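You operate a simulated robot arm through the tools that you are given. There is no shell and no other tool.

The job below is to be done with a simulated two-armed robot. You get a single attempt, and the scene is never put back.

Task
Rub out the red line, brush off the crumbs, then rule a green line at mark C.
Fine: small board, pink eraser; keep the other line; one new line, 8 cm or more; leave the rule there, the yellow knob loose; tools go back. Set down upright: pink eraser, brush, what you pick out.

The check looks at the end state, three seconds after you hand in, the way a careful person would. Anything else that was tipped, shoved, dropped, spilled or broken makes it a failure.

Robot
Two 7-joint arms with fingered hands on one trunk that stands fixed in place. Base frame: the origin is at the foot of the trunk, x ahead of it, y to its left, z up; the work surface is at about z = 74.4. Readings come in cm, degrees, newtons and seconds.
The left shoulder is at [6, 13.8, 94.7], the right one opposite. With the tool pointing down near the work surface each hand reaches from about 42 to 92 cm from the base axis, measured 20 degrees to its own side. Payload 4 kg a hand.
The tool frame of a hand sits at the grasp point between the pads (the TCP): z along the fingers, y along the line on which they close. The tips reach 3.6 cm beyond it. The gripper opens to 12 cm; its body begins 4.2 cm behind the TCP. The gripper is a hand of 5 fingers: y runs from the thumb to the fingers, the wrist lies at [-1.5, -10.9, -20] in the tool frame, and closing takes about 1.5 s.
Orientation is told as [roll, pitch, yaw] about the base's x, y, z axes, in that order, counted from this pose: with the fingers straight down and the wrist toward the robot, the tool's x, y and z point along [0, 1, 0], [1, 0, 0] and [0, 0, -1] of the base frame.

Tools
- The arms move only by the tool jog_arm. It takes "left_increments", "right_increments" or both (then of equal length, played together; a hand with none holds still); each is a list of rows, each a list of 6 numbers: the turn, a rotation vector about the tool's x, y, z in degrees, then the shift along the tool's x, y, z in cm. In form: [[wx, wy, wz, tx, ty, tz], ...]. A call has 1 to 20 rows; each row is the pose to reach, as a shift and turn from the pose commanded when the call began, along the tool's axes at that moment. "left_gripper" and "right_gripper" are, for a hand that has rows, the opening in per cent of the stroke, from 0 (shut) to 100 (fully open), set as the call begins (left out, the last holds). A row lasts 0.2 s, in which the tool goes at most 5 cm and 8.6 degrees; a call with a longer step from one row to the next is refused whole, and so is a gripper value outside its range. A pose out of reach is approached as far as the arm can. The call stops where the force on the tool passes 40 N (or 10 N more than at its start, if that is more) or the arm is blocked; 0.2 s more then pass. Each finger travels about 15.3 cm/s and halts on what it meets, pressing with about 29 N; the grip force reading is that of the motor and also rises with nothing between the fingers. The clock runs only during rows and for 0.2 s after the last one: add rows that repeat a pose to give the fingers time. The reply holds the time, the measured pose of the TCP, the force on the tool along the base axes, the opening and the grip force, in the units named above and with some noise, with the torque about the TCP (base axes, N m) and any sound that the robot's microphone picked up.
- Cameras (640 x 400 px; columns grow to the right, rows downward): "scene" is now at [4.43, 1.91, 157.83]; the picture's right is [0.53, -0.85, 0.00], its down [-0.61, -0.38, -0.69] and it looks along [0.59, 0.37, -0.72] (base axes); focal length 350 px, centre (320, 200). "left" rides on the left gripper at [-6.9, -7.9, -13.1] in its tool frame; the picture's right is [-0.78, -0.29, 0.55], its down [0.55, -0.73, 0.40] and it looks along [0.29, 0.61, 0.74] (tool axes); focal length 222 px, centre (320, 200). "right" rides on the right gripper at [6.9, -7.9, -13.1] in its tool frame; the picture's right is [-0.79, 0.29, -0.55], its down [-0.55, -0.74, 0.40] and it looks along [-0.29, 0.61, 0.74] (tool axes); focal length 222 px, centre (320, 200). There is no depth. A picture from a camera that has moved, and an enlarged one, comes with that camera's place and axes in the base frame and with its lens. The place of the scene camera against the robot may be out by one fixed shift of up to 2.5 cm in any direction.
- capture(camera): a new picture of that camera. No time passes.
- move_column(by): slides the trunk up (or, below 0, down) by that many cm; the arms and the scene camera ride with it, the base frame stays. It gives what a move gives, with no picture.
- set_fingers(index, middle, ring, little, thumb_bend, thumb_turn, hand): sets how far each is bent, from 0 (flat) to 100 (curled in); at 30 the hand is open as for a grip, at 70 the pads meet at the TCP. One left out holds its place. A second passes; each finger stops where it meets its share of the squeeze, and holds until it gets a number again. A gripper value or a shape takes the hand back. It gives what a move gives, with no picture; readings hold the bend of each and the force on index, middle, ring, little, thumb and palm. thumb_turn goes from beside the hand (0) to across from the fingers (100), as for a grip.
- preshape(shape, hand): the hand has 5 fingers and takes this shape, open, in about a second: jaw (thumb against the fingers, like two jaws); tri (thumb and two fingers); tip (a fingertip pinch); poke (one finger out to press); point (the index stretched); flat (the hand flat); cup (the hand cupped); fist (a fist). The gripper value then closes the fingers along that shape, each until it touches; the sizes above hold for jaw. It gives what a move gives, with no picture.
- pan_tilt(pan, tilt): turns the head with the scene camera to pan (to the left, within 86 degrees either way) and tilt (down, from -29 to 69), counted from straight ahead of the robot. It gives what a move gives.
- inspect(camera, box): a new picture of the part [left, top, right, bottom] of that camera's present view, enlarged. No time passes.
- sign_off(): hands the job in; it is judged then, once.

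Nothing tells you positions but the pictures and the camera data. Unless the task says otherwise, let go and move clear before handing in.

The tools are called after "Emit:" as name(argument=value, ...) on one line, values as JSON. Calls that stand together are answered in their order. jog_arm: Moves the arms, as the interface text tells. Its arguments: {"type":"object","properties":{"left_increments":{"type":"array"},"left_gripper":{"type":"number"},"right_increments":{"type":"array"},"right_gripper":{"type":"number"}},"required":[]} The other tools are called the same way: move_column (by) moves the trunk up or down; preshape (shape, hand) gives the hand a shape; set_fingers (index, middle, ring, little, thumb_bend, thumb_turn, hand) moves the fingers one by one; pan_tilt (pan, tilt) turns the head that bears the scene camera; capture (camera) takes a picture; inspect (camera, box) takes an enlarged picture of a part of a camera's view; sign_off () hands the job in.

At the start:

```text
clock: 0.0
left_ee_pos: [40.75, 49.57, 105.24]
left_ee_rot: [0.0, 0.0, -0.1]
left_contact_force: [0.0, -0.2, 0.0]
left_ft_torque: [0.01, 0.02, 0.01]
left_width: 11.95
left_gripper_force: 0.0
left_shape: jaw
left_bend: [30.0, 30.0, 30.0, 30.0, 30.0, 97.0]
left_finger forces: [0.0, 0.0, 0.0, 0.0, 0.1, 0.1]
right_ee_pos: [48.73, 2.65, 103.6]
right_ee_rot: [0.0, 0.0, 0.0]
right_contact_force: [-0.2, -0.3, -1.0]
right_ft_torque: [0.06, -0.01, 0.0]
right_width: 11.97
right_gripper_force: 0.0
right_shape: jaw
right_bend: [30.0, 30.0, 30.0, 30.0, 30.0, 97.0]
right_finger forces: [0.1, 0.0, 0.0, 0.0, 0.0, 0.1]
trunk travel left (down, up): [-52.5, 6.5]
head pan, tilt (commanded): [32.0, 46.2]
```

scene: 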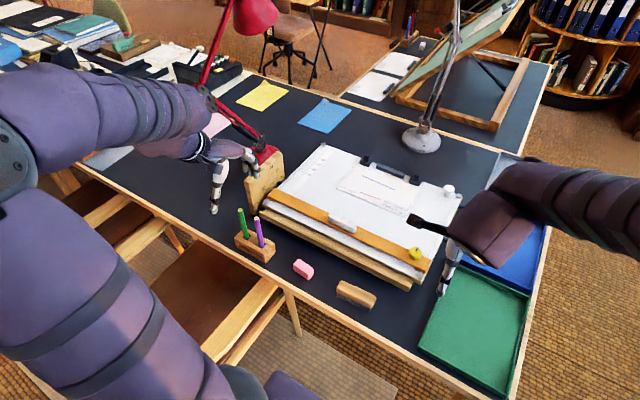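
right: 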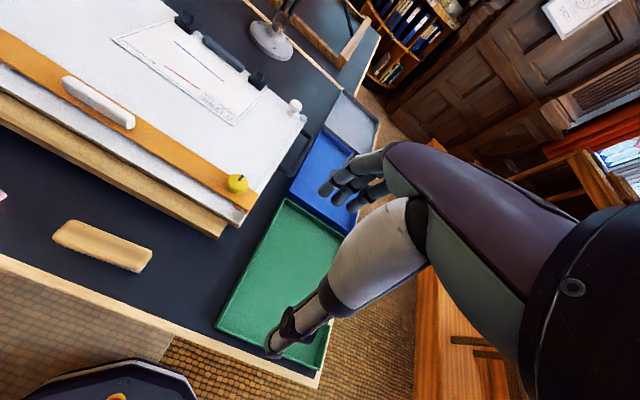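
left: 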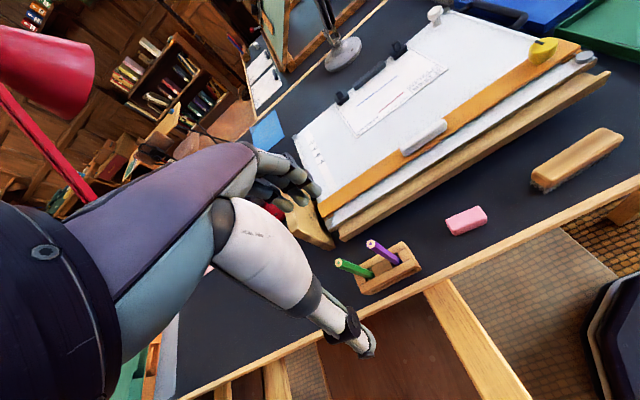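

I see a small drawing board with a sheet, an orange rule with a white handle and a yellow knob, a pencil holder with a green and a purple pencil, a pink eraser and a brush. First I look closer at each of these before moving anything.

Emit:
inspect(camera="scene", box=[220, 120, 480, 320])

Emit:
inspect(camera="left", box=[280, 0, 640, 225])

Emit:
inspect(camera="right", box=[0, 0, 320, 200])

Emit:
inspect(camera="scene", box=[320, 150, 440, 225])

```text
2.00 times, centred on (350, 220) of scene
camera zoom: at [4.43, 1.91, 157.83], right [0.53, -0.85, 0.0], down [-0.61, -0.38, -0.69], along [0.59, 0.37, -0.72], focal length 701 px, centre (260, 160)
```

zoom: 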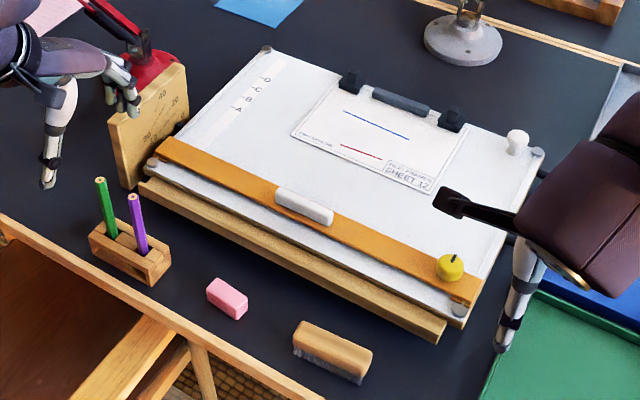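

```text
1.78 times, centred on (460, 112) of left
camera zoom: at [32.84, 42.51, 118.34], right [-0.29, -0.78, -0.55], down [-0.73, 0.55, -0.4], along [0.61, 0.29, -0.74], focal length 395 px, centre (71, 356)
```

zoom: 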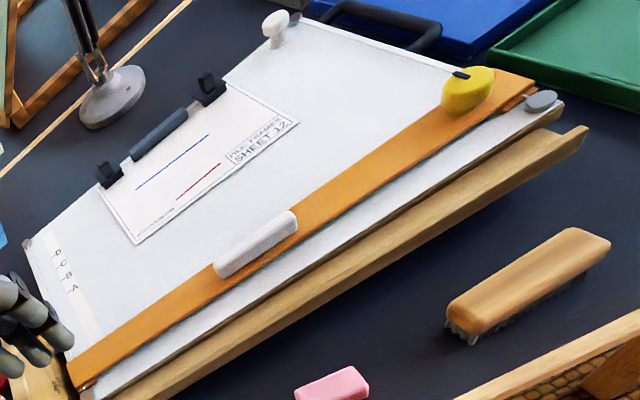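

```text
2.00 times, centred on (160, 100) of right
camera zoom: at [40.77, 9.54, 116.76], right [0.29, -0.79, 0.55], down [-0.74, -0.55, -0.4], along [0.61, -0.29, -0.74], focal length 444 px, centre (640, 400)
```

zoom: 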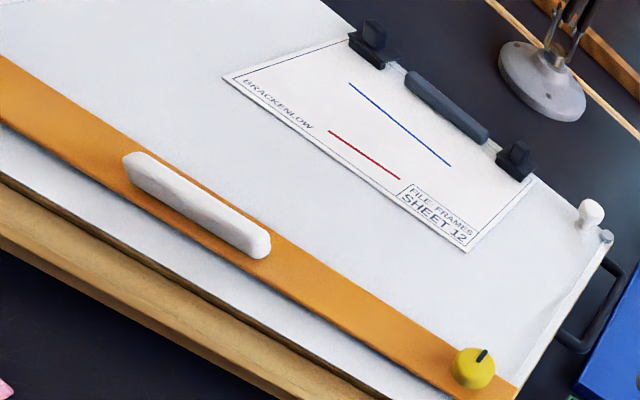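

```text
5.33 times, centred on (380, 188) of scene
camera zoom: at [4.43, 1.91, 157.83], right [0.53, -0.85, 0.0], down [-0.61, -0.38, -0.69], along [0.59, 0.37, -0.72], focal length 1869 px, centre (0, 267)
```

zoom: 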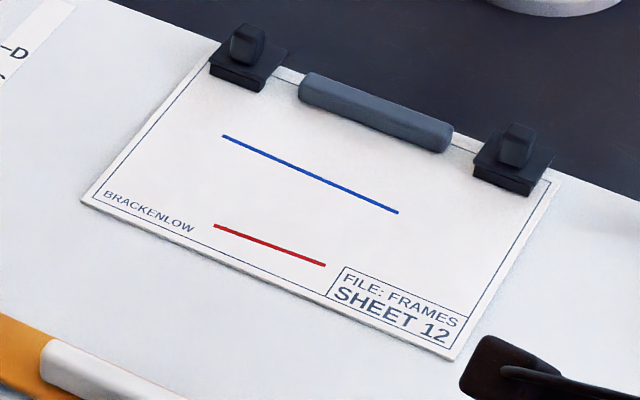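

The board seems square to the robot, with the sheet near (78, 30), the eraser near (46, 36), the brush near (46, 19) and the pencil stand near (46, 54). I'll move the right arm aside and take the left hand over the board for close, calibrated views.

Emit:
jog_arm(right_increments=[[0, 0, 0, -5, 0, -1], [0, 0, 0, -10, -1, -2], [0, 0, 0, -15, -2, -3], [0, 0, 0, -20, -3, -4], [0, 0, 0, -20, -3, -4], [0, 0, 0, -20, -3, -4]], left_increments=[[0, 0, 0, -3, 3, 0], [0, 0, 0, -6, 6, 0], [0, 0, 0, -9, 9, 0], [0, 0, 0, -12, 12, 0], [0, 0, 0, -15, 15, 0], [0, 0, 0, -17.5, 19, 0]])

Emit:
capture(camera="left")

Emit:
capture(camera="scene")

```text
refused: row 1 steps farther than a row can; nothing moved
```

```text
taken
camera left: at [32.84, 42.51, 118.34], right [-0.29, -0.78, -0.55], down [-0.73, 0.55, -0.4], along [0.61, 0.29, -0.74], focal length 222 px, centre (320, 200)
```

left: 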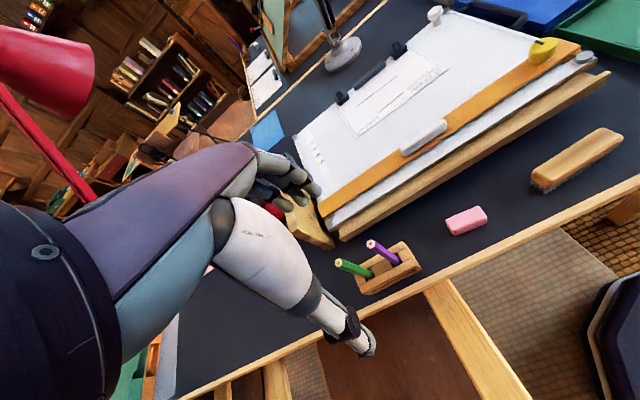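

```text
taken
camera scene: at [4.43, 1.91, 157.83], right [0.53, -0.85, 0.0], down [-0.61, -0.38, -0.69], along [0.59, 0.37, -0.72], focal length 350 px, centre (320, 200)
```

scene: 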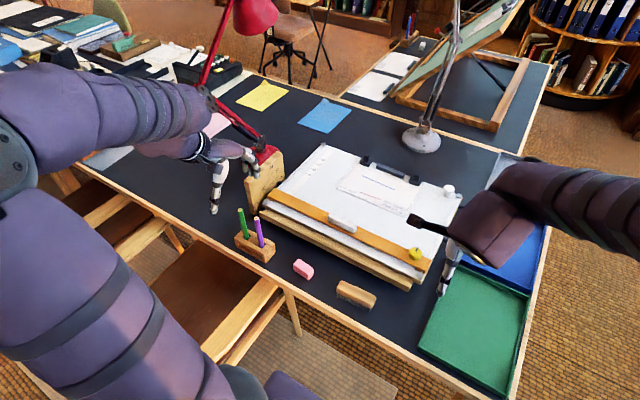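

The first step was slightly too long, so nothing moved and the scene is unchanged. I repeat it with shorter steps.

Emit:
jog_arm(right_increments=[[0, 0, 0, -4, 0, -1], [0, 0, 0, -8, -1, -2], [0, 0, 0, -12, -2, -3], [0, 0, 0, -16, -3, -4], [0, 0, 0, -20, -3, -4], [0, 0, 0, -20, -3, -4], [0, 0, 0, -20, -3, -4]], left_increments=[[0, 0, 0, -3, 3, 0], [0, 0, 0, -6, 6, 0], [0, 0, 0, -9, 9, 0], [0, 0, 0, -12, 12, 0], [0, 0, 0, -15, 15, 0], [0, 0, 0, -17.5, 19, 0], [0, 0, 0, -17.5, 19, 0]])

Emit:
capture(camera="left")

Emit:
capture(camera="scene")

Emit:
capture(camera="right")

```text
clock: 1.6
left_ee_pos: [59.77, 32.03, 105.21]
left_ee_rot: [0.0, -0.1, 0.0]
left_contact_force: [-0.6, -0.5, -0.1]
left_ft_torque: [0.02, -0.02, -0.04]
left_width: 12.0
left_gripper_force: 0.1
left_shape: jaw
left_bend: [30.0, 30.0, 30.0, 30.0, 30.0, 97.0]
left_finger forces: [0.1, 0.1, 0.0, 0.0, 0.0, 0.1]
right_ee_pos: [45.84, -17.31, 107.6]
right_ee_rot: [0.0, 0.1, 0.1]
right_contact_force: [-0.3, -0.3, 0.0]
right_ft_torque: [-0.03, 0.01, -0.03]
right_width: 11.97
right_gripper_force: 0.0
right_shape: jaw
right_bend: [30.0, 30.0, 30.0, 30.0, 30.0, 97.0]
right_finger forces: [0.1, 0.0, 0.0, 0.0, 0.0, 0.0]
trunk travel left (down, up): [-52.5, 6.5]
head pan, tilt (commanded): [32.0, 46.2]
```

```text
taken
camera left: at [51.79, 25.07, 118.34], right [-0.29, -0.78, -0.55], down [-0.73, 0.55, -0.4], along [0.61, 0.29, -0.74], focal length 222 px, centre (320, 200)
```

left: 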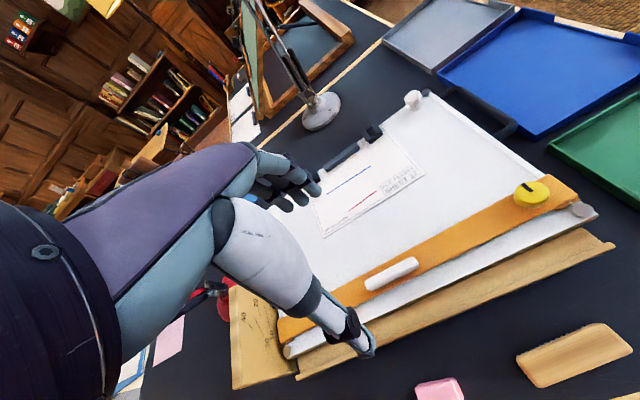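

```text
taken
camera scene: at [4.35, 1.9, 157.84], right [0.53, -0.85, 0.0], down [-0.61, -0.38, -0.69], along [0.59, 0.37, -0.72], focal length 350 px, centre (320, 200)
```

scene: 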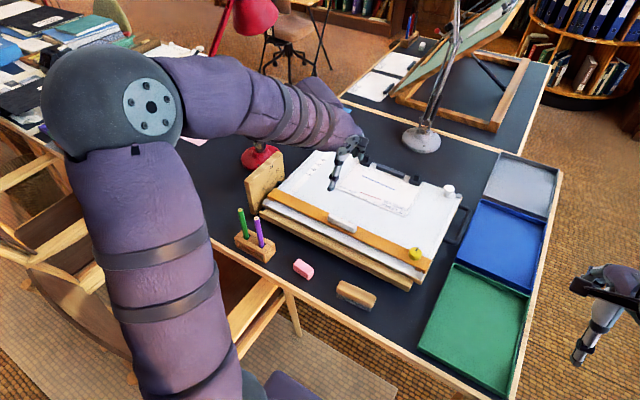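

```text
taken
camera right: at [37.79, -10.6, 120.71], right [0.29, -0.79, 0.55], down [-0.73, -0.55, -0.4], along [0.61, -0.29, -0.74], focal length 222 px, centre (320, 200)
```

right: 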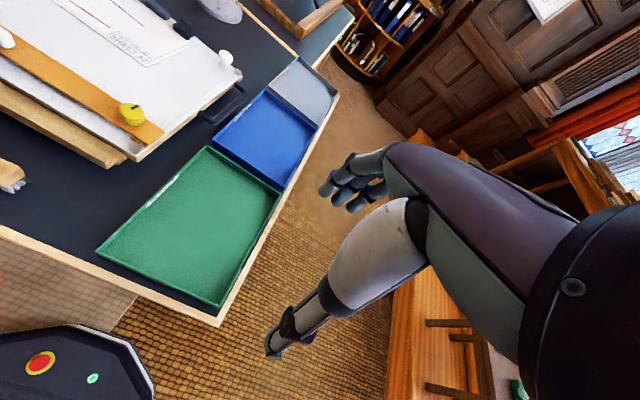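

Both wrist cameras now see the board well. I zoom in to measure the lines, marks, rule and knob.

Emit:
inspect(camera="left", box=[280, 80, 480, 205])

Emit:
inspect(camera="left", box=[440, 140, 640, 265])

Emit:
inspect(camera="left", box=[220, 230, 440, 367])

Emit:
inspect(camera="scene", box=[240, 140, 480, 290])

```text
3.20 times, centred on (380, 142) of left
camera zoom: at [51.79, 25.07, 118.34], right [-0.29, -0.78, -0.55], down [-0.73, 0.55, -0.4], along [0.61, 0.29, -0.74], focal length 711 px, centre (128, 384)
```

zoom: 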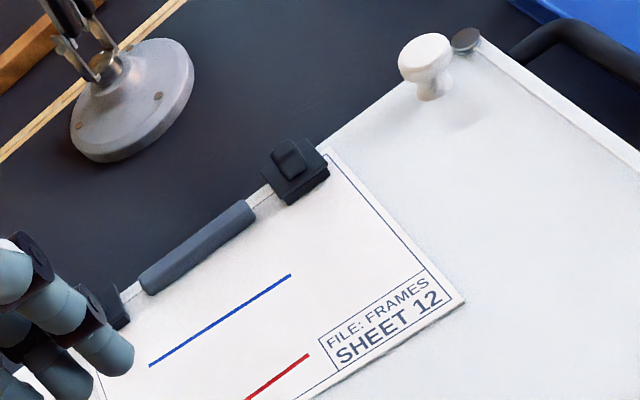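

```text
3.20 times, centred on (540, 202) of left
camera zoom: at [51.79, 25.07, 118.34], right [-0.29, -0.78, -0.55], down [-0.73, 0.55, -0.4], along [0.61, 0.29, -0.74], focal length 711 px, centre (-384, 192)
```

zoom: 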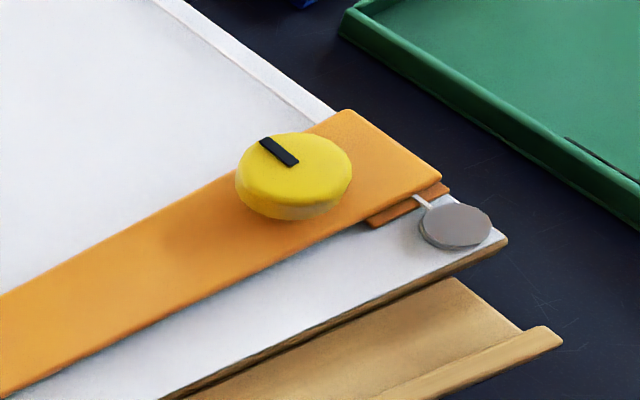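

```text
2.91 times, centred on (330, 298) of left
camera zoom: at [51.79, 25.07, 118.34], right [-0.29, -0.78, -0.55], down [-0.73, 0.55, -0.4], along [0.61, 0.29, -0.74], focal length 646 px, centre (291, -86)
```

zoom: 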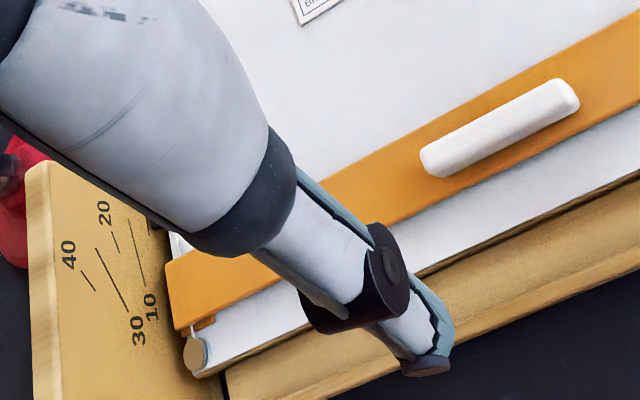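

```text
2.67 times, centred on (360, 215) of scene
camera zoom: at [4.35, 1.9, 157.84], right [0.53, -0.85, 0.0], down [-0.61, -0.38, -0.69], along [0.59, 0.37, -0.72], focal length 934 px, centre (213, 160)
```

zoom: 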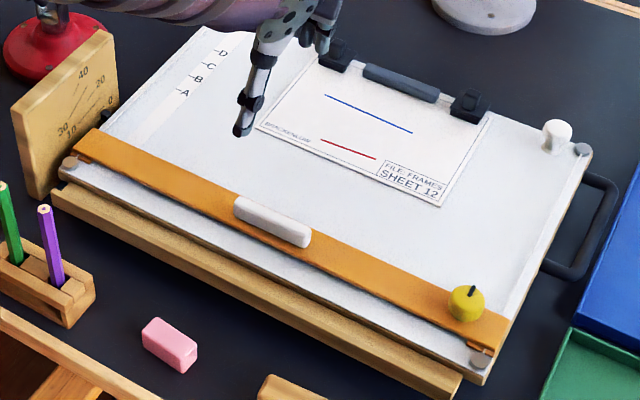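

I take the board as flat at z≈78.7, the red line at x≈77.7 for y 28–35, the blue at x≈84, the rule's top edge now at x≈64, and mark C near x≈81.7. Next I bring the left hand back over the eraser and brush for a close look.

Emit:
jog_arm(left_increments=[[0, 0, 0, 0.8, -4, 1], [0, 0, 0, 1.6, -8, 2], [0, 0, 0, 2.4, -12, 3], [0, 0, 0, 3.2, -16, 4], [0, 0, 0, 4, -19.8, 5], [0, 0, 0, 4, -19.8, 5], [0, 0, 0, 4, -19.8, 5]])

Emit:
capture(camera="left")

Emit:
inspect(camera="left", box=[340, 140, 580, 290])

Emit:
inspect(camera="scene", box=[220, 190, 400, 302])

Emit:
inspect(camera="scene", box=[290, 140, 370, 190])

```text
clock: 3.2
left_ee_pos: [39.78, 35.99, 100.34]
left_ee_rot: [0.0, 0.1, 0.0]
left_contact_force: [-1.0, -0.1, 0.6]
left_ft_torque: [0.04, 0.01, -0.01]
left_width: 11.98
left_gripper_force: 0.2
left_shape: jaw
left_bend: [30.0, 30.0, 30.0, 30.0, 30.0, 97.0]
left_finger forces: [0.0, 0.0, 0.0, 0.0, 0.0, 0.1]
right_ee_pos: [45.85, -17.43, 107.59]
right_ee_rot: [-0.1, 0.0, 0.0]
right_contact_force: [0.4, 0.2, -0.2]
right_ft_torque: [0.03, -0.03, 0.04]
right_width: 11.98
right_gripper_force: 0.0
right_shape: jaw
right_bend: [30.0, 30.0, 30.0, 30.0, 30.0, 97.0]
right_finger forces: [0.1, 0.1, 0.1, 0.0, 0.0, 0.1]
trunk travel left (down, up): [-52.5, 6.5]
head pan, tilt (commanded): [32.0, 46.2]
```

```text
taken
camera left: at [31.97, 29.04, 113.34], right [-0.29, -0.78, -0.55], down [-0.73, 0.55, -0.4], along [0.61, 0.29, -0.74], focal length 222 px, centre (320, 200)
```

left: 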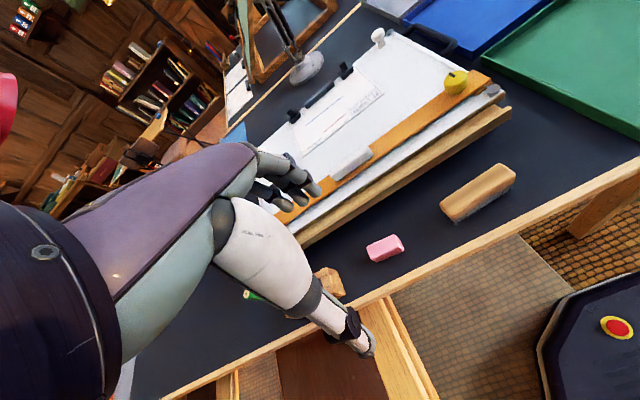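

```text
2.67 times, centred on (460, 215) of left
camera zoom: at [31.97, 29.04, 113.34], right [-0.29, -0.78, -0.55], down [-0.73, 0.55, -0.4], along [0.61, 0.29, -0.74], focal length 592 px, centre (-53, 160)
```

zoom: 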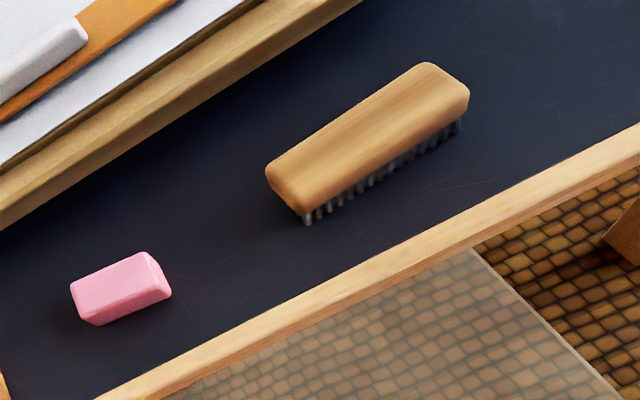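

```text
3.56 times, centred on (310, 246) of scene
camera zoom: at [4.41, 1.92, 157.83], right [0.53, -0.85, 0.0], down [-0.61, -0.38, -0.69], along [0.59, 0.37, -0.72], focal length 1246 px, centre (356, 36)
```

zoom: 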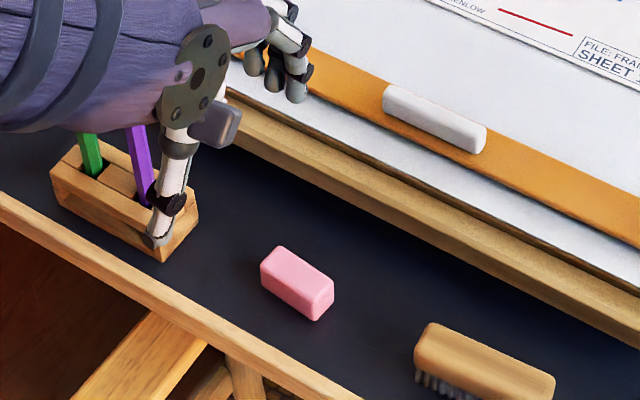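

```text
8.00 times, centred on (330, 165) of scene
camera zoom: at [4.41, 1.92, 157.83], right [0.53, -0.85, 0.0], down [-0.61, -0.38, -0.69], along [0.59, 0.37, -0.72], focal length 2804 px, centre (240, 480)
```

zoom: 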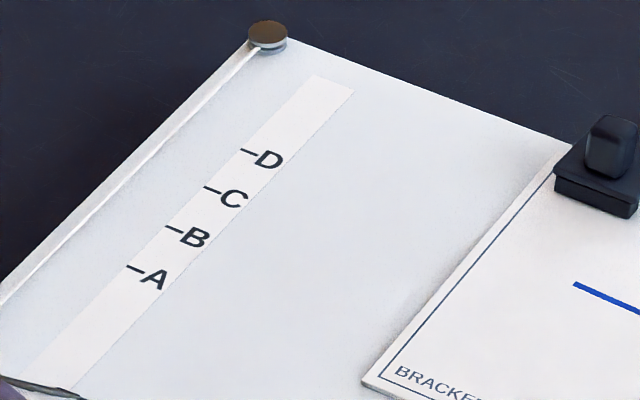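

The eraser and brush lie roughly along y just in front of the board's ledge. I enlarge both to fix their corners, and look at the stand from the scene camera.

Emit:
inspect(camera="left", box=[355, 220, 419, 260])

Emit:
inspect(camera="left", box=[430, 155, 526, 230])

Emit:
inspect(camera="scene", box=[285, 250, 325, 285])

Emit:
inspect(camera="scene", box=[225, 200, 289, 270])

```text
10.00 times, centred on (387, 240) of left
camera zoom: at [31.97, 29.04, 113.34], right [-0.29, -0.78, -0.55], down [-0.73, 0.55, -0.4], along [0.61, 0.29, -0.74], focal length 2221 px, centre (-350, -200)
```

zoom: 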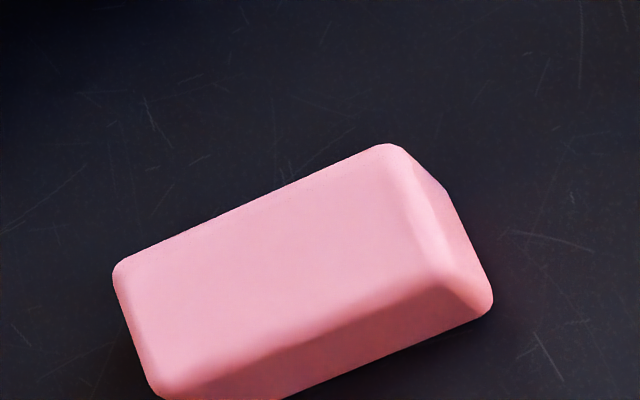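

```text
5.33 times, centred on (478, 192) of left
camera zoom: at [31.97, 29.04, 113.34], right [-0.29, -0.78, -0.55], down [-0.73, 0.55, -0.4], along [0.61, 0.29, -0.74], focal length 1185 px, centre (-523, 240)
```

zoom: 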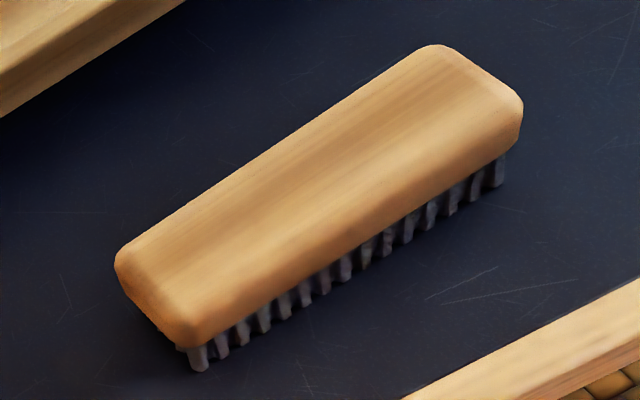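

```text
11.43 times, centred on (305, 268) of scene
camera zoom: at [4.41, 1.92, 157.83], right [0.53, -0.85, 0.0], down [-0.61, -0.38, -0.69], along [0.59, 0.37, -0.72], focal length 4005 px, centre (491, -571)
```

zoom: 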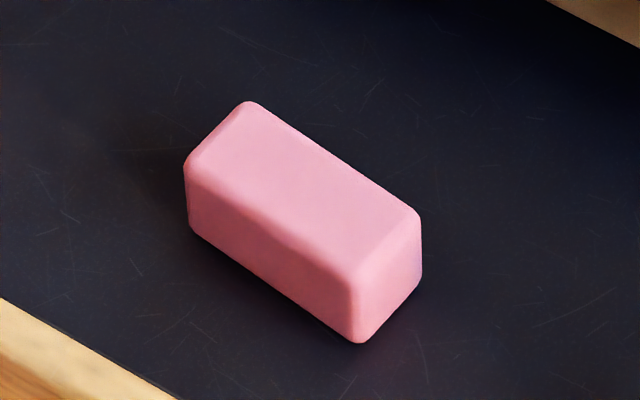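

```text
5.71 times, centred on (257, 235) of scene
camera zoom: at [4.41, 1.92, 157.83], right [0.53, -0.85, 0.0], down [-0.61, -0.38, -0.69], along [0.59, 0.37, -0.72], focal length 2003 px, centre (680, 0)
```

zoom: 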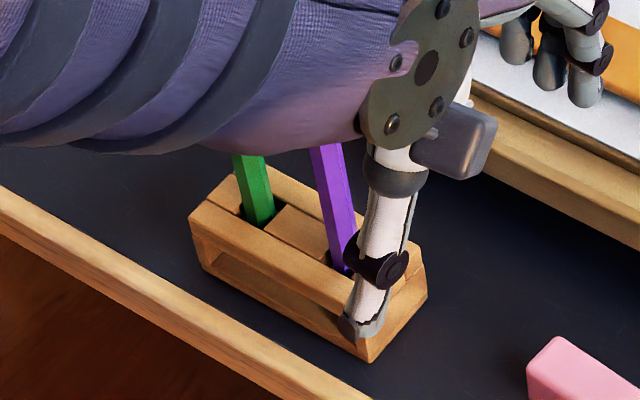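

The eraser is about 5.2×2.4×2.5 cm, centred near (46.1, 35.9) and turned about -6.5°. The brush is about 9.5×2.8×3.5 cm, centred near (46.1, 19.8) and turned about +4.5°. I try the "tri" hand shape in the air to see how the fingers lie.

Emit:
preshape(hand="left", shape="tri")

Emit:
capture(camera="left")

Emit:
inspect(camera="scene", box=[200, 150, 360, 250])

```text
clock: 4.1
left_ee_pos: [39.89, 36.04, 100.31]
left_ee_rot: [0.0, 0.0, 0.1]
left_contact_force: [0.2, -0.7, 0.0]
left_ft_torque: [-0.01, -0.01, -0.01]
left_width: 11.99
left_gripper_force: 0.1
left_shape: tri
left_bend: [30.0, 30.0, 99.0, 99.0, 30.0, 97.0]
left_finger forces: [0.0, 0.0, 0.0, 0.0, 0.0, 0.1]
right_ee_pos: [45.82, -17.35, 107.65]
right_ee_rot: [0.0, 0.0, 0.0]
right_contact_force: [0.4, 0.0, 0.1]
right_ft_torque: [0.01, -0.01, -0.02]
right_width: 12.0
right_gripper_force: 0.1
right_shape: jaw
right_bend: [30.0, 30.0, 30.0, 30.0, 30.0, 97.0]
right_finger forces: [0.1, 0.1, 0.0, 0.1, 0.0, 0.1]
trunk travel left (down, up): [-52.5, 6.5]
head pan, tilt (commanded): [32.0, 46.2]
```

```text
taken
camera left: at [32.0, 29.03, 113.34], right [-0.29, -0.78, -0.55], down [-0.73, 0.55, -0.4], along [0.61, 0.29, -0.74], focal length 222 px, centre (320, 200)
```

left: 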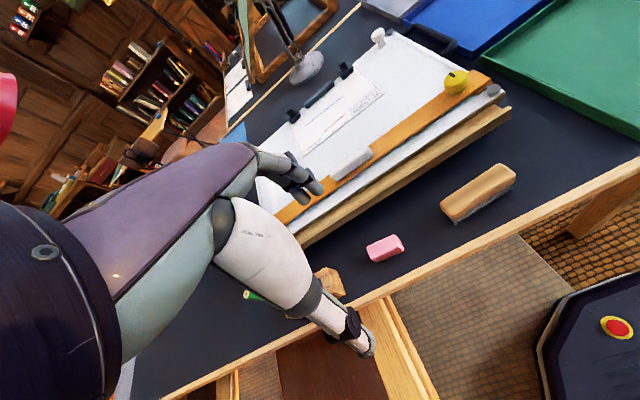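

```text
4.00 times, centred on (280, 200) of scene
camera zoom: at [4.43, 1.91, 157.83], right [0.53, -0.85, 0.0], down [-0.61, -0.38, -0.69], along [0.59, 0.37, -0.72], focal length 1402 px, centre (480, 200)
```

zoom: 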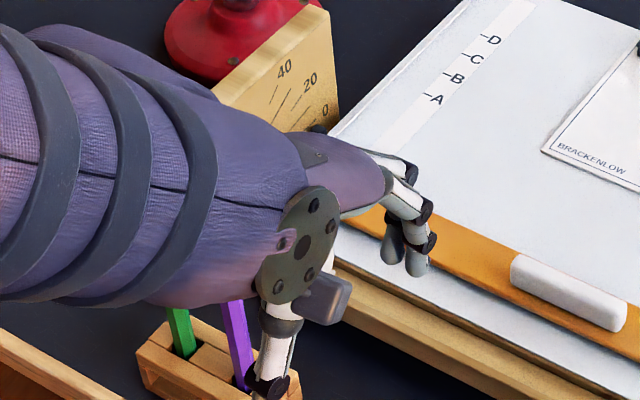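

In "tri" the ring and little fingers fold away, leaving thumb, index and middle. I close it in the air once to learn where the tips meet relative to the TCP.

Emit:
jog_arm(left_increments=[[0, 0, 0, 0, 0, 0], [0, 0, 0, 0, 0, 0], [0, 0, 0, 0, 0, 0], [0, 0, 0, 0, 0, 0], [0, 0, 0, 0, 0, 0], [0, 0, 0, 0, 0, 0], [0, 0, 0, 0, 0, 0], [0, 0, 0, 0, 0, 0]], left_gripper=20)

Emit:
capture(camera="left")

Emit:
inspect(camera="scene", box=[200, 150, 360, 250])

Emit:
capture(camera="right")

```text
clock: 5.9
left_ee_pos: [39.84, 36.03, 100.34]
left_ee_rot: [0.0, 0.0, 0.0]
left_contact_force: [0.1, -0.8, 0.5]
left_ft_torque: [0.0, -0.01, -0.04]
left_width: 2.41
left_gripper_force: 0.1
left_shape: tri
left_bend: [57.0, 59.0, 99.0, 99.0, 69.0, 100.0]
left_finger forces: [0.1, 0.0, 0.1, 0.0, 0.0, 0.1]
right_ee_pos: [45.82, -17.44, 107.59]
right_ee_rot: [0.1, 0.0, 0.0]
right_contact_force: [-0.2, -0.3, 0.0]
right_ft_torque: [0.03, -0.02, -0.01]
right_width: 11.97
right_gripper_force: 0.1
right_shape: jaw
right_bend: [30.0, 30.0, 30.0, 30.0, 30.0, 97.0]
right_finger forces: [0.0, 0.0, 0.1, 0.0, 0.0, 0.1]
trunk travel left (down, up): [-52.5, 6.5]
head pan, tilt (commanded): [32.0, 46.2]
```

```text
taken
camera left: at [32.0, 29.03, 113.34], right [-0.29, -0.78, -0.55], down [-0.73, 0.55, -0.4], along [0.61, 0.29, -0.74], focal length 222 px, centre (320, 200)
```

left: 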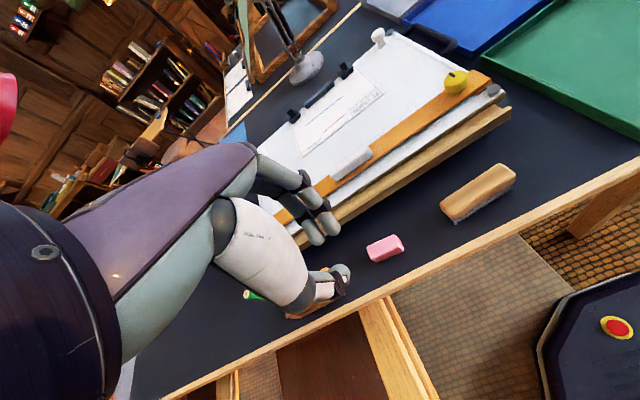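

```text
4.00 times, centred on (280, 200) of scene
camera zoom: at [4.43, 1.91, 157.83], right [0.53, -0.85, 0.0], down [-0.61, -0.38, -0.69], along [0.59, 0.37, -0.72], focal length 1402 px, centre (480, 200)
```

zoom: 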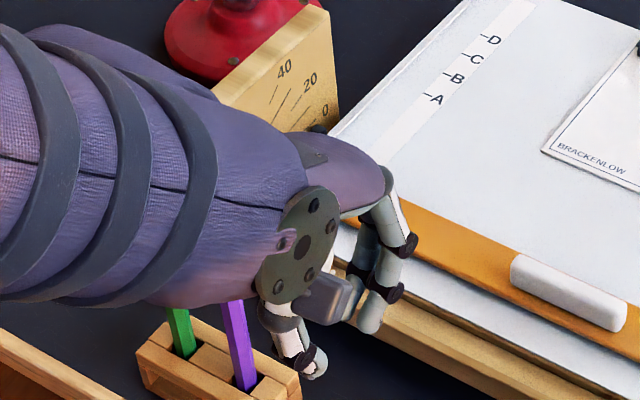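

```text
taken
camera right: at [37.87, -10.58, 120.69], right [0.29, -0.79, 0.55], down [-0.74, -0.55, -0.4], along [0.61, -0.29, -0.74], focal length 222 px, centre (320, 200)
```

right: 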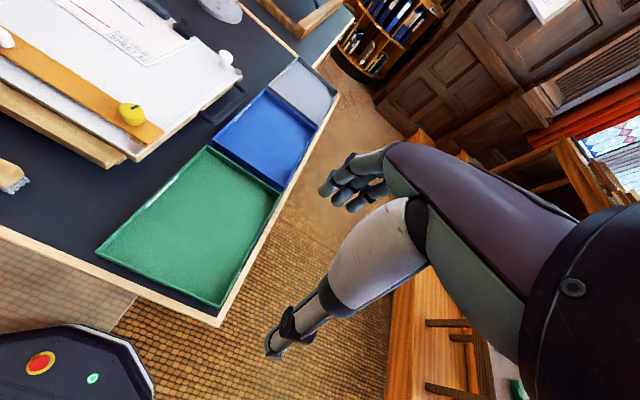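

At 20 % the opening is 2.4 cm with the tips about 3–3.6 cm past the TCP. I go above the eraser, turned to match it, with a half-open hand so the fingers stay clear of the board's ledge.

Emit:
jog_arm(left_increments=[[0, 0, 2, -0.1, 2, 2.5], [0, 0, 4, -0.2, 4, 5], [0, 0, 6.5, -0.4, 6.2, 7.5], [0, 0, 6.5, -0.4, 6.2, 11], [0, 0, 6.5, -0.4, 6.2, 14], [0, 0, 6.5, -0.4, 6.2, 14]], left_gripper=45)

Emit:
capture(camera="left")

Emit:
inspect(camera="scene", box=[240, 190, 400, 290])

```text
clock: 7.3
left_ee_pos: [46.02, 35.69, 85.99]
left_ee_rot: [-0.1, 0.0, -6.6]
left_contact_force: [-0.1, 0.6, 0.2]
left_ft_torque: [0.02, -0.03, 0.0]
left_width: 5.4
left_gripper_force: 0.0
left_shape: tri
left_bend: [44.0, 48.0, 99.0, 99.0, 61.0, 100.0]
left_finger forces: [0.1, 0.1, 0.0, 0.0, 0.1, 0.1]
left hand out of reach, approached as far as the arm can: row 2, 3
right_ee_pos: [45.87, -17.41, 107.62]
right_ee_rot: [0.0, 0.0, 0.1]
right_contact_force: [-0.3, 0.4, -0.2]
right_ft_torque: [-0.02, -0.02, 0.04]
right_width: 11.99
right_gripper_force: 0.0
right_shape: jaw
right_bend: [30.0, 30.0, 30.0, 30.0, 30.0, 97.0]
right_finger forces: [0.0, 0.1, 0.0, 0.2, 0.1, 0.0]
trunk travel left (down, up): [-52.5, 6.5]
head pan, tilt (commanded): [32.0, 46.2]
```

```text
taken
camera left: at [37.45, 29.55, 99.27], right [-0.38, -0.75, -0.55], down [-0.67, 0.63, -0.4], along [0.64, 0.21, -0.74], focal length 222 px, centre (320, 200)
```

left: 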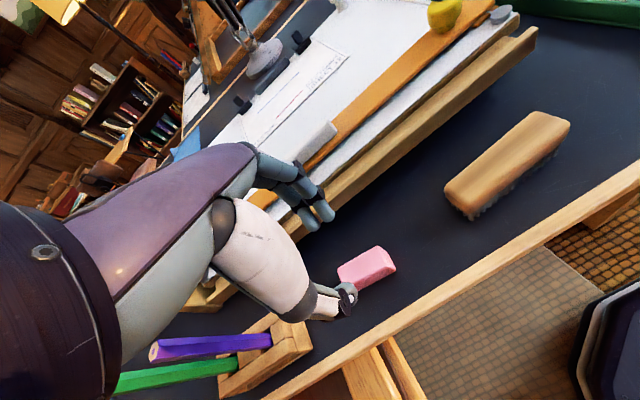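

```text
4.00 times, centred on (320, 240) of scene
camera zoom: at [4.38, 1.95, 157.83], right [0.53, -0.85, 0.0], down [-0.61, -0.38, -0.69], along [0.59, 0.37, -0.72], focal length 1402 px, centre (320, 40)
```

zoom: 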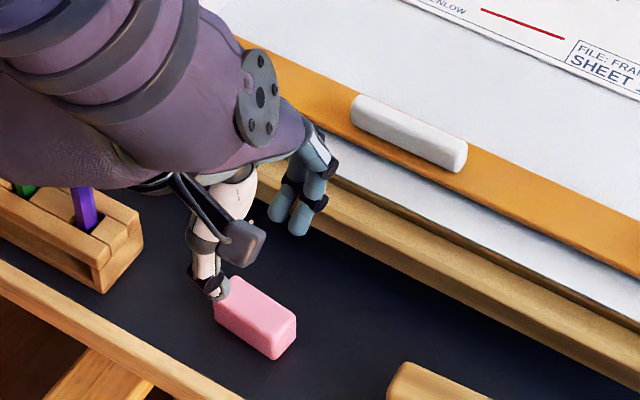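

The hand is above the eraser, but the pencils reach up to about z 90 and the left forearm passes near them. I check the whole scene before going lower.

Emit:
capture(camera="scene")

Emit:
capture(camera="right")

Emit:
inspect(camera="left", box=[80, 280, 400, 400])

```text
taken
camera scene: at [4.38, 1.95, 157.83], right [0.53, -0.85, 0.0], down [-0.61, -0.38, -0.69], along [0.59, 0.37, -0.72], focal length 350 px, centre (320, 200)
```

scene: 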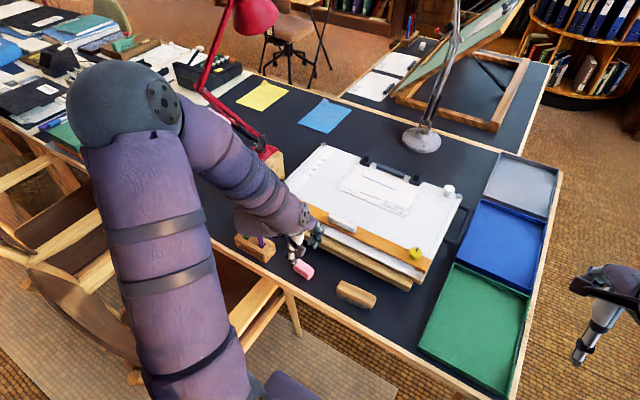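

```text
taken
camera right: at [37.83, -10.54, 120.7], right [0.29, -0.79, 0.55], down [-0.73, -0.55, -0.4], along [0.61, -0.29, -0.74], focal length 222 px, centre (320, 200)
```

right: 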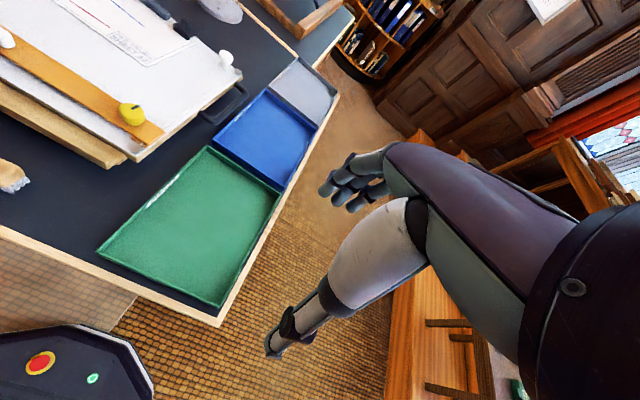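

```text
2.00 times, centred on (240, 340) of left
camera zoom: at [37.45, 29.55, 99.27], right [-0.38, -0.75, -0.55], down [-0.67, 0.63, -0.4], along [0.64, 0.21, -0.74], focal length 444 px, centre (480, -80)
```

zoom: 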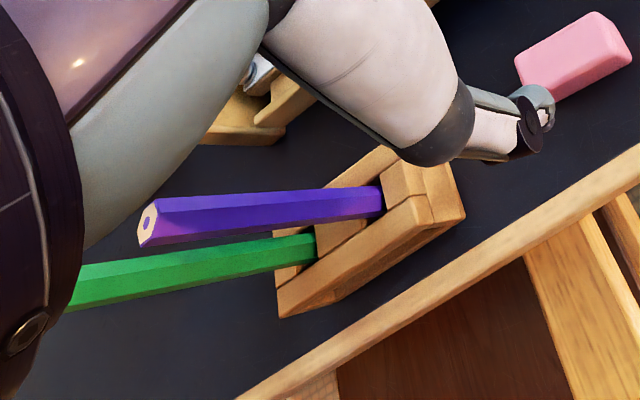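

The elbow is high and well clear of the pencils, and the pencil tops are flat, so the points are down in the stand. I zoom in on the eraser from here to check the alignment.

Emit:
inspect(camera="left", box=[320, 230, 416, 305])

```text
5.33 times, centred on (368, 268) of left
camera zoom: at [37.45, 29.55, 99.27], right [-0.38, -0.75, -0.55], down [-0.67, 0.63, -0.4], along [0.64, 0.21, -0.74], focal length 1185 px, centre (64, -160)
```

zoom: 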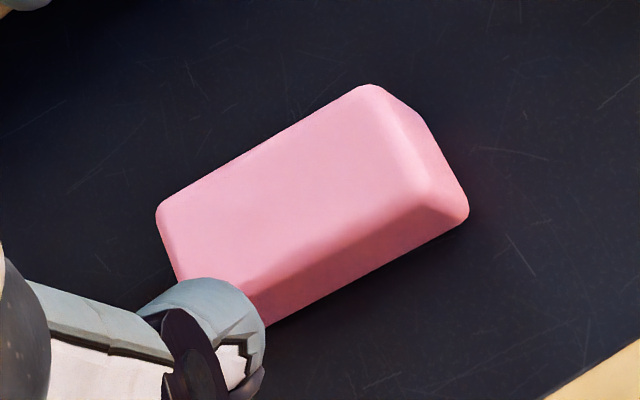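

The eraser sits centred between the fingers and is parallel to them to within a few millimetres. I go down and close on it.

Emit:
jog_arm(left_increments=[[0, 0, 0, 0, -0.15, 2], [0, 0, 0, 0, -0.15, 4], [0, 0, 0, 0, -0.15, 5.5], [0, 0, 0, 0, -0.15, 6.5], [0, 0, 0, 0, -0.15, 7.1], [0, 0, 0, 0, -0.15, 7.1]], left_gripper=45)

Emit:
inspect(camera="left", box=[260, 200, 420, 325])

Emit:
inspect(camera="scene", box=[260, 210, 340, 290])

```text
clock: 8.7
left_ee_pos: [45.92, 35.61, 79.12]
left_ee_rot: [-0.1, 0.0, -6.5]
left_contact_force: [-0.5, 0.0, 0.7]
left_ft_torque: [-0.01, -0.02, -0.01]
left_width: 5.43
left_gripper_force: 0.0
left_shape: tri
left_bend: [44.0, 48.0, 99.0, 99.0, 61.0, 100.0]
left_finger forces: [0.0, 0.0, 0.0, 0.1, 0.0, 0.0]
right_ee_pos: [45.76, -17.53, 107.6]
right_ee_rot: [0.0, 0.0, -0.1]
right_contact_force: [-0.7, 0.1, 0.6]
right_ft_torque: [0.04, -0.01, 0.0]
right_width: 11.97
right_gripper_force: 0.1
right_shape: jaw
right_bend: [30.0, 30.0, 30.0, 30.0, 30.0, 97.0]
right_finger forces: [0.1, 0.0, 0.0, 0.0, 0.0, 0.0]
trunk travel left (down, up): [-52.5, 6.5]
head pan, tilt (commanded): [32.0, 46.2]
```

```text
3.20 times, centred on (340, 262) of left
camera zoom: at [37.38, 29.56, 92.24], right [-0.38, -0.75, -0.55], down [-0.67, 0.63, -0.4], along [0.64, 0.21, -0.74], focal length 711 px, centre (256, 0)
```

zoom: 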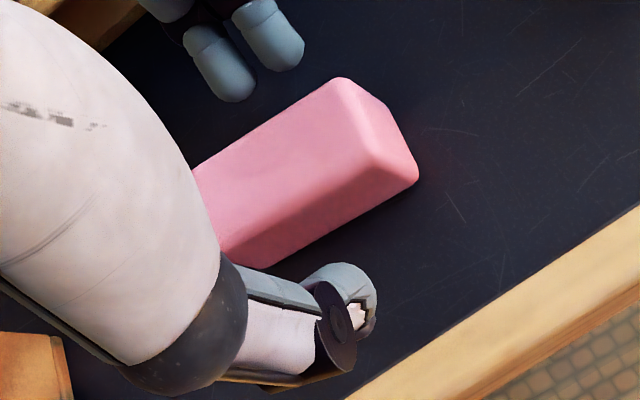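

```text
5.00 times, centred on (300, 250) of scene
camera zoom: at [4.43, 1.91, 157.83], right [0.53, -0.85, 0.0], down [-0.61, -0.38, -0.69], along [0.59, 0.37, -0.72], focal length 1752 px, centre (420, -50)
```

zoom: 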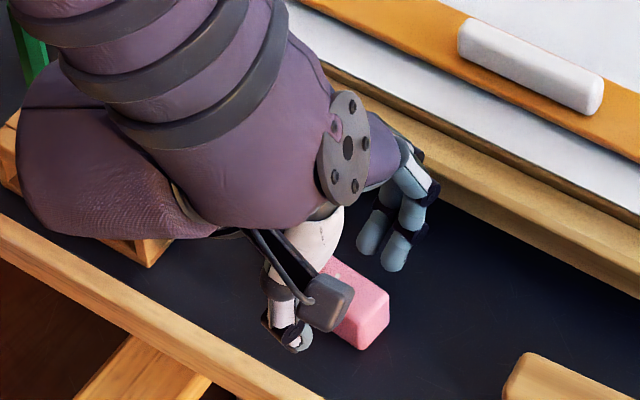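

The fingers and thumb straddle the eraser with nothing touching. I lower a few millimetres more and close.

Emit:
jog_arm(left_increments=[[0, 0, 0, 0, 0, 0.4], [0, 0, 0, 0, 0, 0.4]], left_gripper=45)

Emit:
jog_arm(left_increments=[[0, 0, 0, 0, 0, 0], [0, 0, 0, 0, 0, 0], [0, 0, 0, 0, 0, 0], [0, 0, 0, 0, 0, 0], [0, 0, 0, 0, 0, 0], [0, 0, 0, 0, 0, 0], [0, 0, 0, 0, 0, 0]], left_gripper=0)

Emit:
inspect(camera="left", box=[260, 200, 420, 325])

Emit:
inspect(camera="scene", box=[260, 210, 340, 290])

```text
clock: 9.3
left_ee_pos: [45.91, 35.54, 78.73]
left_ee_rot: [0.0, 0.0, -6.6]
left_contact_force: [0.7, -0.2, 0.3]
left_ft_torque: [-0.01, -0.02, -0.02]
left_width: 5.42
left_gripper_force: 0.0
left_shape: tri
left_bend: [44.0, 48.0, 99.0, 99.0, 61.0, 100.0]
left_finger forces: [0.1, 0.1, 0.1, 0.1, 0.0, 0.0]
right_ee_pos: [45.82, -17.49, 107.62]
right_ee_rot: [0.0, 0.1, 0.0]
right_contact_force: [0.8, 0.6, 0.2]
right_ft_torque: [0.02, 0.01, -0.02]
right_width: 11.98
right_gripper_force: 0.0
right_shape: jaw
right_bend: [30.0, 30.0, 30.0, 30.0, 30.0, 97.0]
right_finger forces: [0.0, 0.0, 0.1, 0.0, 0.0, 0.1]
trunk travel left (down, up): [-52.5, 6.5]
head pan, tilt (commanded): [32.0, 46.2]
```

```text
clock: 10.9
left_ee_pos: [45.91, 35.56, 78.77]
left_ee_rot: [0.0, 0.0, -6.5]
left_contact_force: [0.3, 0.3, 0.6]
left_ft_torque: [0.01, 0.04, -0.02]
left_width: 2.02
left_gripper_force: 29.1
left_shape: tri
left_bend: [72.0, 61.0, 100.0, 100.0, 70.0, 100.0]
left_finger forces: [13.2, 12.9, 0.0, 0.0, 26.2, 0.0]
right_ee_pos: [45.86, -17.5, 107.51]
right_ee_rot: [-0.1, 0.0, -0.1]
right_contact_force: [0.2, 0.5, 0.3]
right_ft_torque: [-0.02, 0.01, 0.0]
right_width: 11.97
right_gripper_force: 0.0
right_shape: jaw
right_bend: [30.0, 30.0, 30.0, 30.0, 30.0, 97.0]
right_finger forces: [0.0, 0.0, 0.1, 0.0, 0.1, 0.0]
trunk travel left (down, up): [-52.5, 6.5]
head pan, tilt (commanded): [32.0, 46.2]
```

```text
3.20 times, centred on (340, 262) of left
camera zoom: at [37.37, 29.55, 91.85], right [-0.38, -0.75, -0.55], down [-0.67, 0.63, -0.4], along [0.64, 0.21, -0.74], focal length 711 px, centre (256, 0)
```

zoom: 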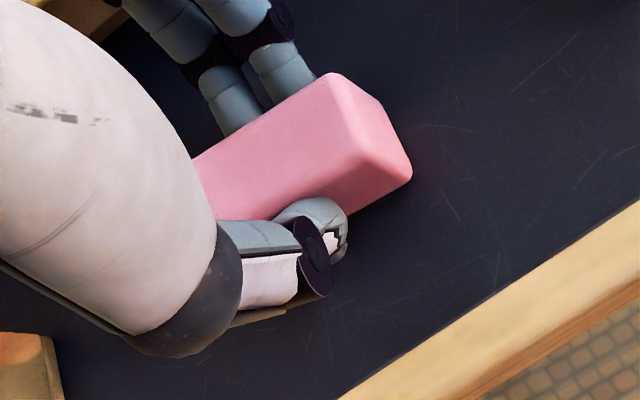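

```text
5.00 times, centred on (300, 250) of scene
camera zoom: at [4.43, 1.91, 157.83], right [0.53, -0.85, 0.0], down [-0.61, -0.38, -0.69], along [0.59, 0.37, -0.72], focal length 1752 px, centre (420, -50)
```

zoom: 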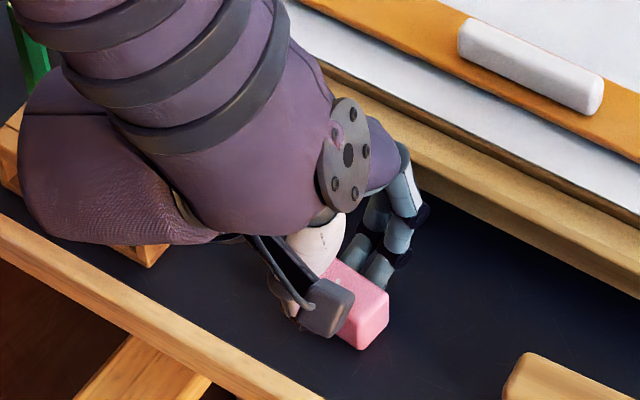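

The eraser is held firmly (thumb 26 N against 13 + 13 N). I lift it and carry it over to the red line, turning it to lie along the line.

Emit:
jog_arm(left_increments=[[0, 0, 0, 0, 0, -2], [0, 0, 0, 0, 0, -5], [0, 0, 0, 0, 0, -9], [0, 0, 0, 0, 0, -13], [0, 0, -1, 0, 4, -14], [0, 0, -2, 0, 8, -14], [0, 0, -3, 0.1, 12, -14], [0, 0, -4, 0.1, 16, -14], [0, 0, -5, 0.1, 20, -14], [0, 0, -6, 0.1, 24, -14], [0, 0, -7, 0.2, 28, -13], [0, 0, -8.5, 0.2, 32.3, -11], [0, 0, -8.5, 0.2, 32.3, -9], [0, 0, -8.5, 0.2, 32.3, -9]], left_gripper=0)

Emit:
capture(camera="left")

Emit:
capture(camera="scene")

```text
clock: 13.9
left_ee_pos: [78.0, 32.16, 87.69]
left_ee_rot: [0.0, 0.0, 2.1]
left_contact_force: [1.0, -0.3, -1.1]
left_ft_torque: [-0.01, 0.02, 0.01]
left_width: 2.02
left_gripper_force: 29.0
left_shape: tri
left_bend: [72.0, 61.0, 100.0, 100.0, 70.0, 100.0]
left_finger forces: [13.2, 12.9, 0.1, 0.1, 26.1, 0.0]
right_ee_pos: [45.9, -17.5, 107.63]
right_ee_rot: [0.0, 0.1, 0.0]
right_contact_force: [-0.4, 0.4, -1.2]
right_ft_torque: [0.0, 0.01, -0.01]
right_width: 11.99
right_gripper_force: 0.1
right_shape: jaw
right_bend: [30.0, 30.0, 30.0, 30.0, 30.0, 97.0]
right_finger forces: [0.0, 0.2, 0.0, 0.0, 0.0, 0.0]
trunk travel left (down, up): [-52.5, 6.5]
head pan, tilt (commanded): [32.0, 46.2]
```

```text
taken
camera left: at [70.47, 24.86, 100.86], right [-0.26, -0.79, -0.55], down [-0.75, 0.52, -0.4], along [0.6, 0.31, -0.74], focal length 222 px, centre (320, 200)
```

left: 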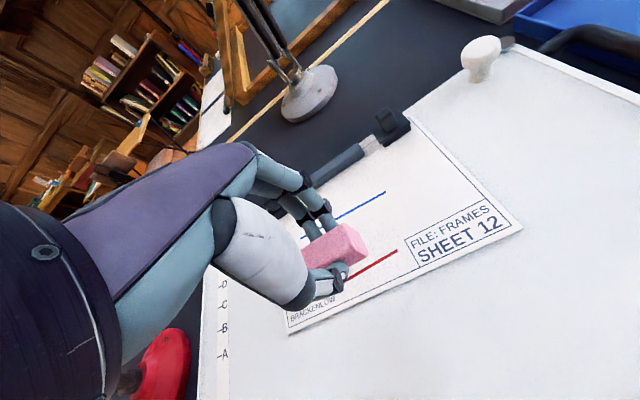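

```text
taken
camera scene: at [4.45, 1.9, 157.83], right [0.53, -0.85, 0.0], down [-0.61, -0.38, -0.69], along [0.59, 0.37, -0.72], focal length 350 px, centre (320, 200)
```

scene: 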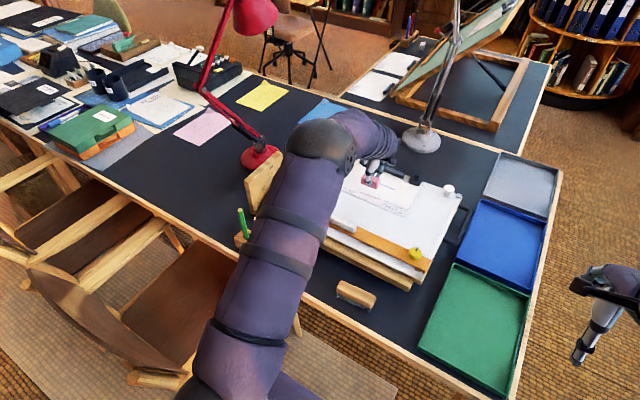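

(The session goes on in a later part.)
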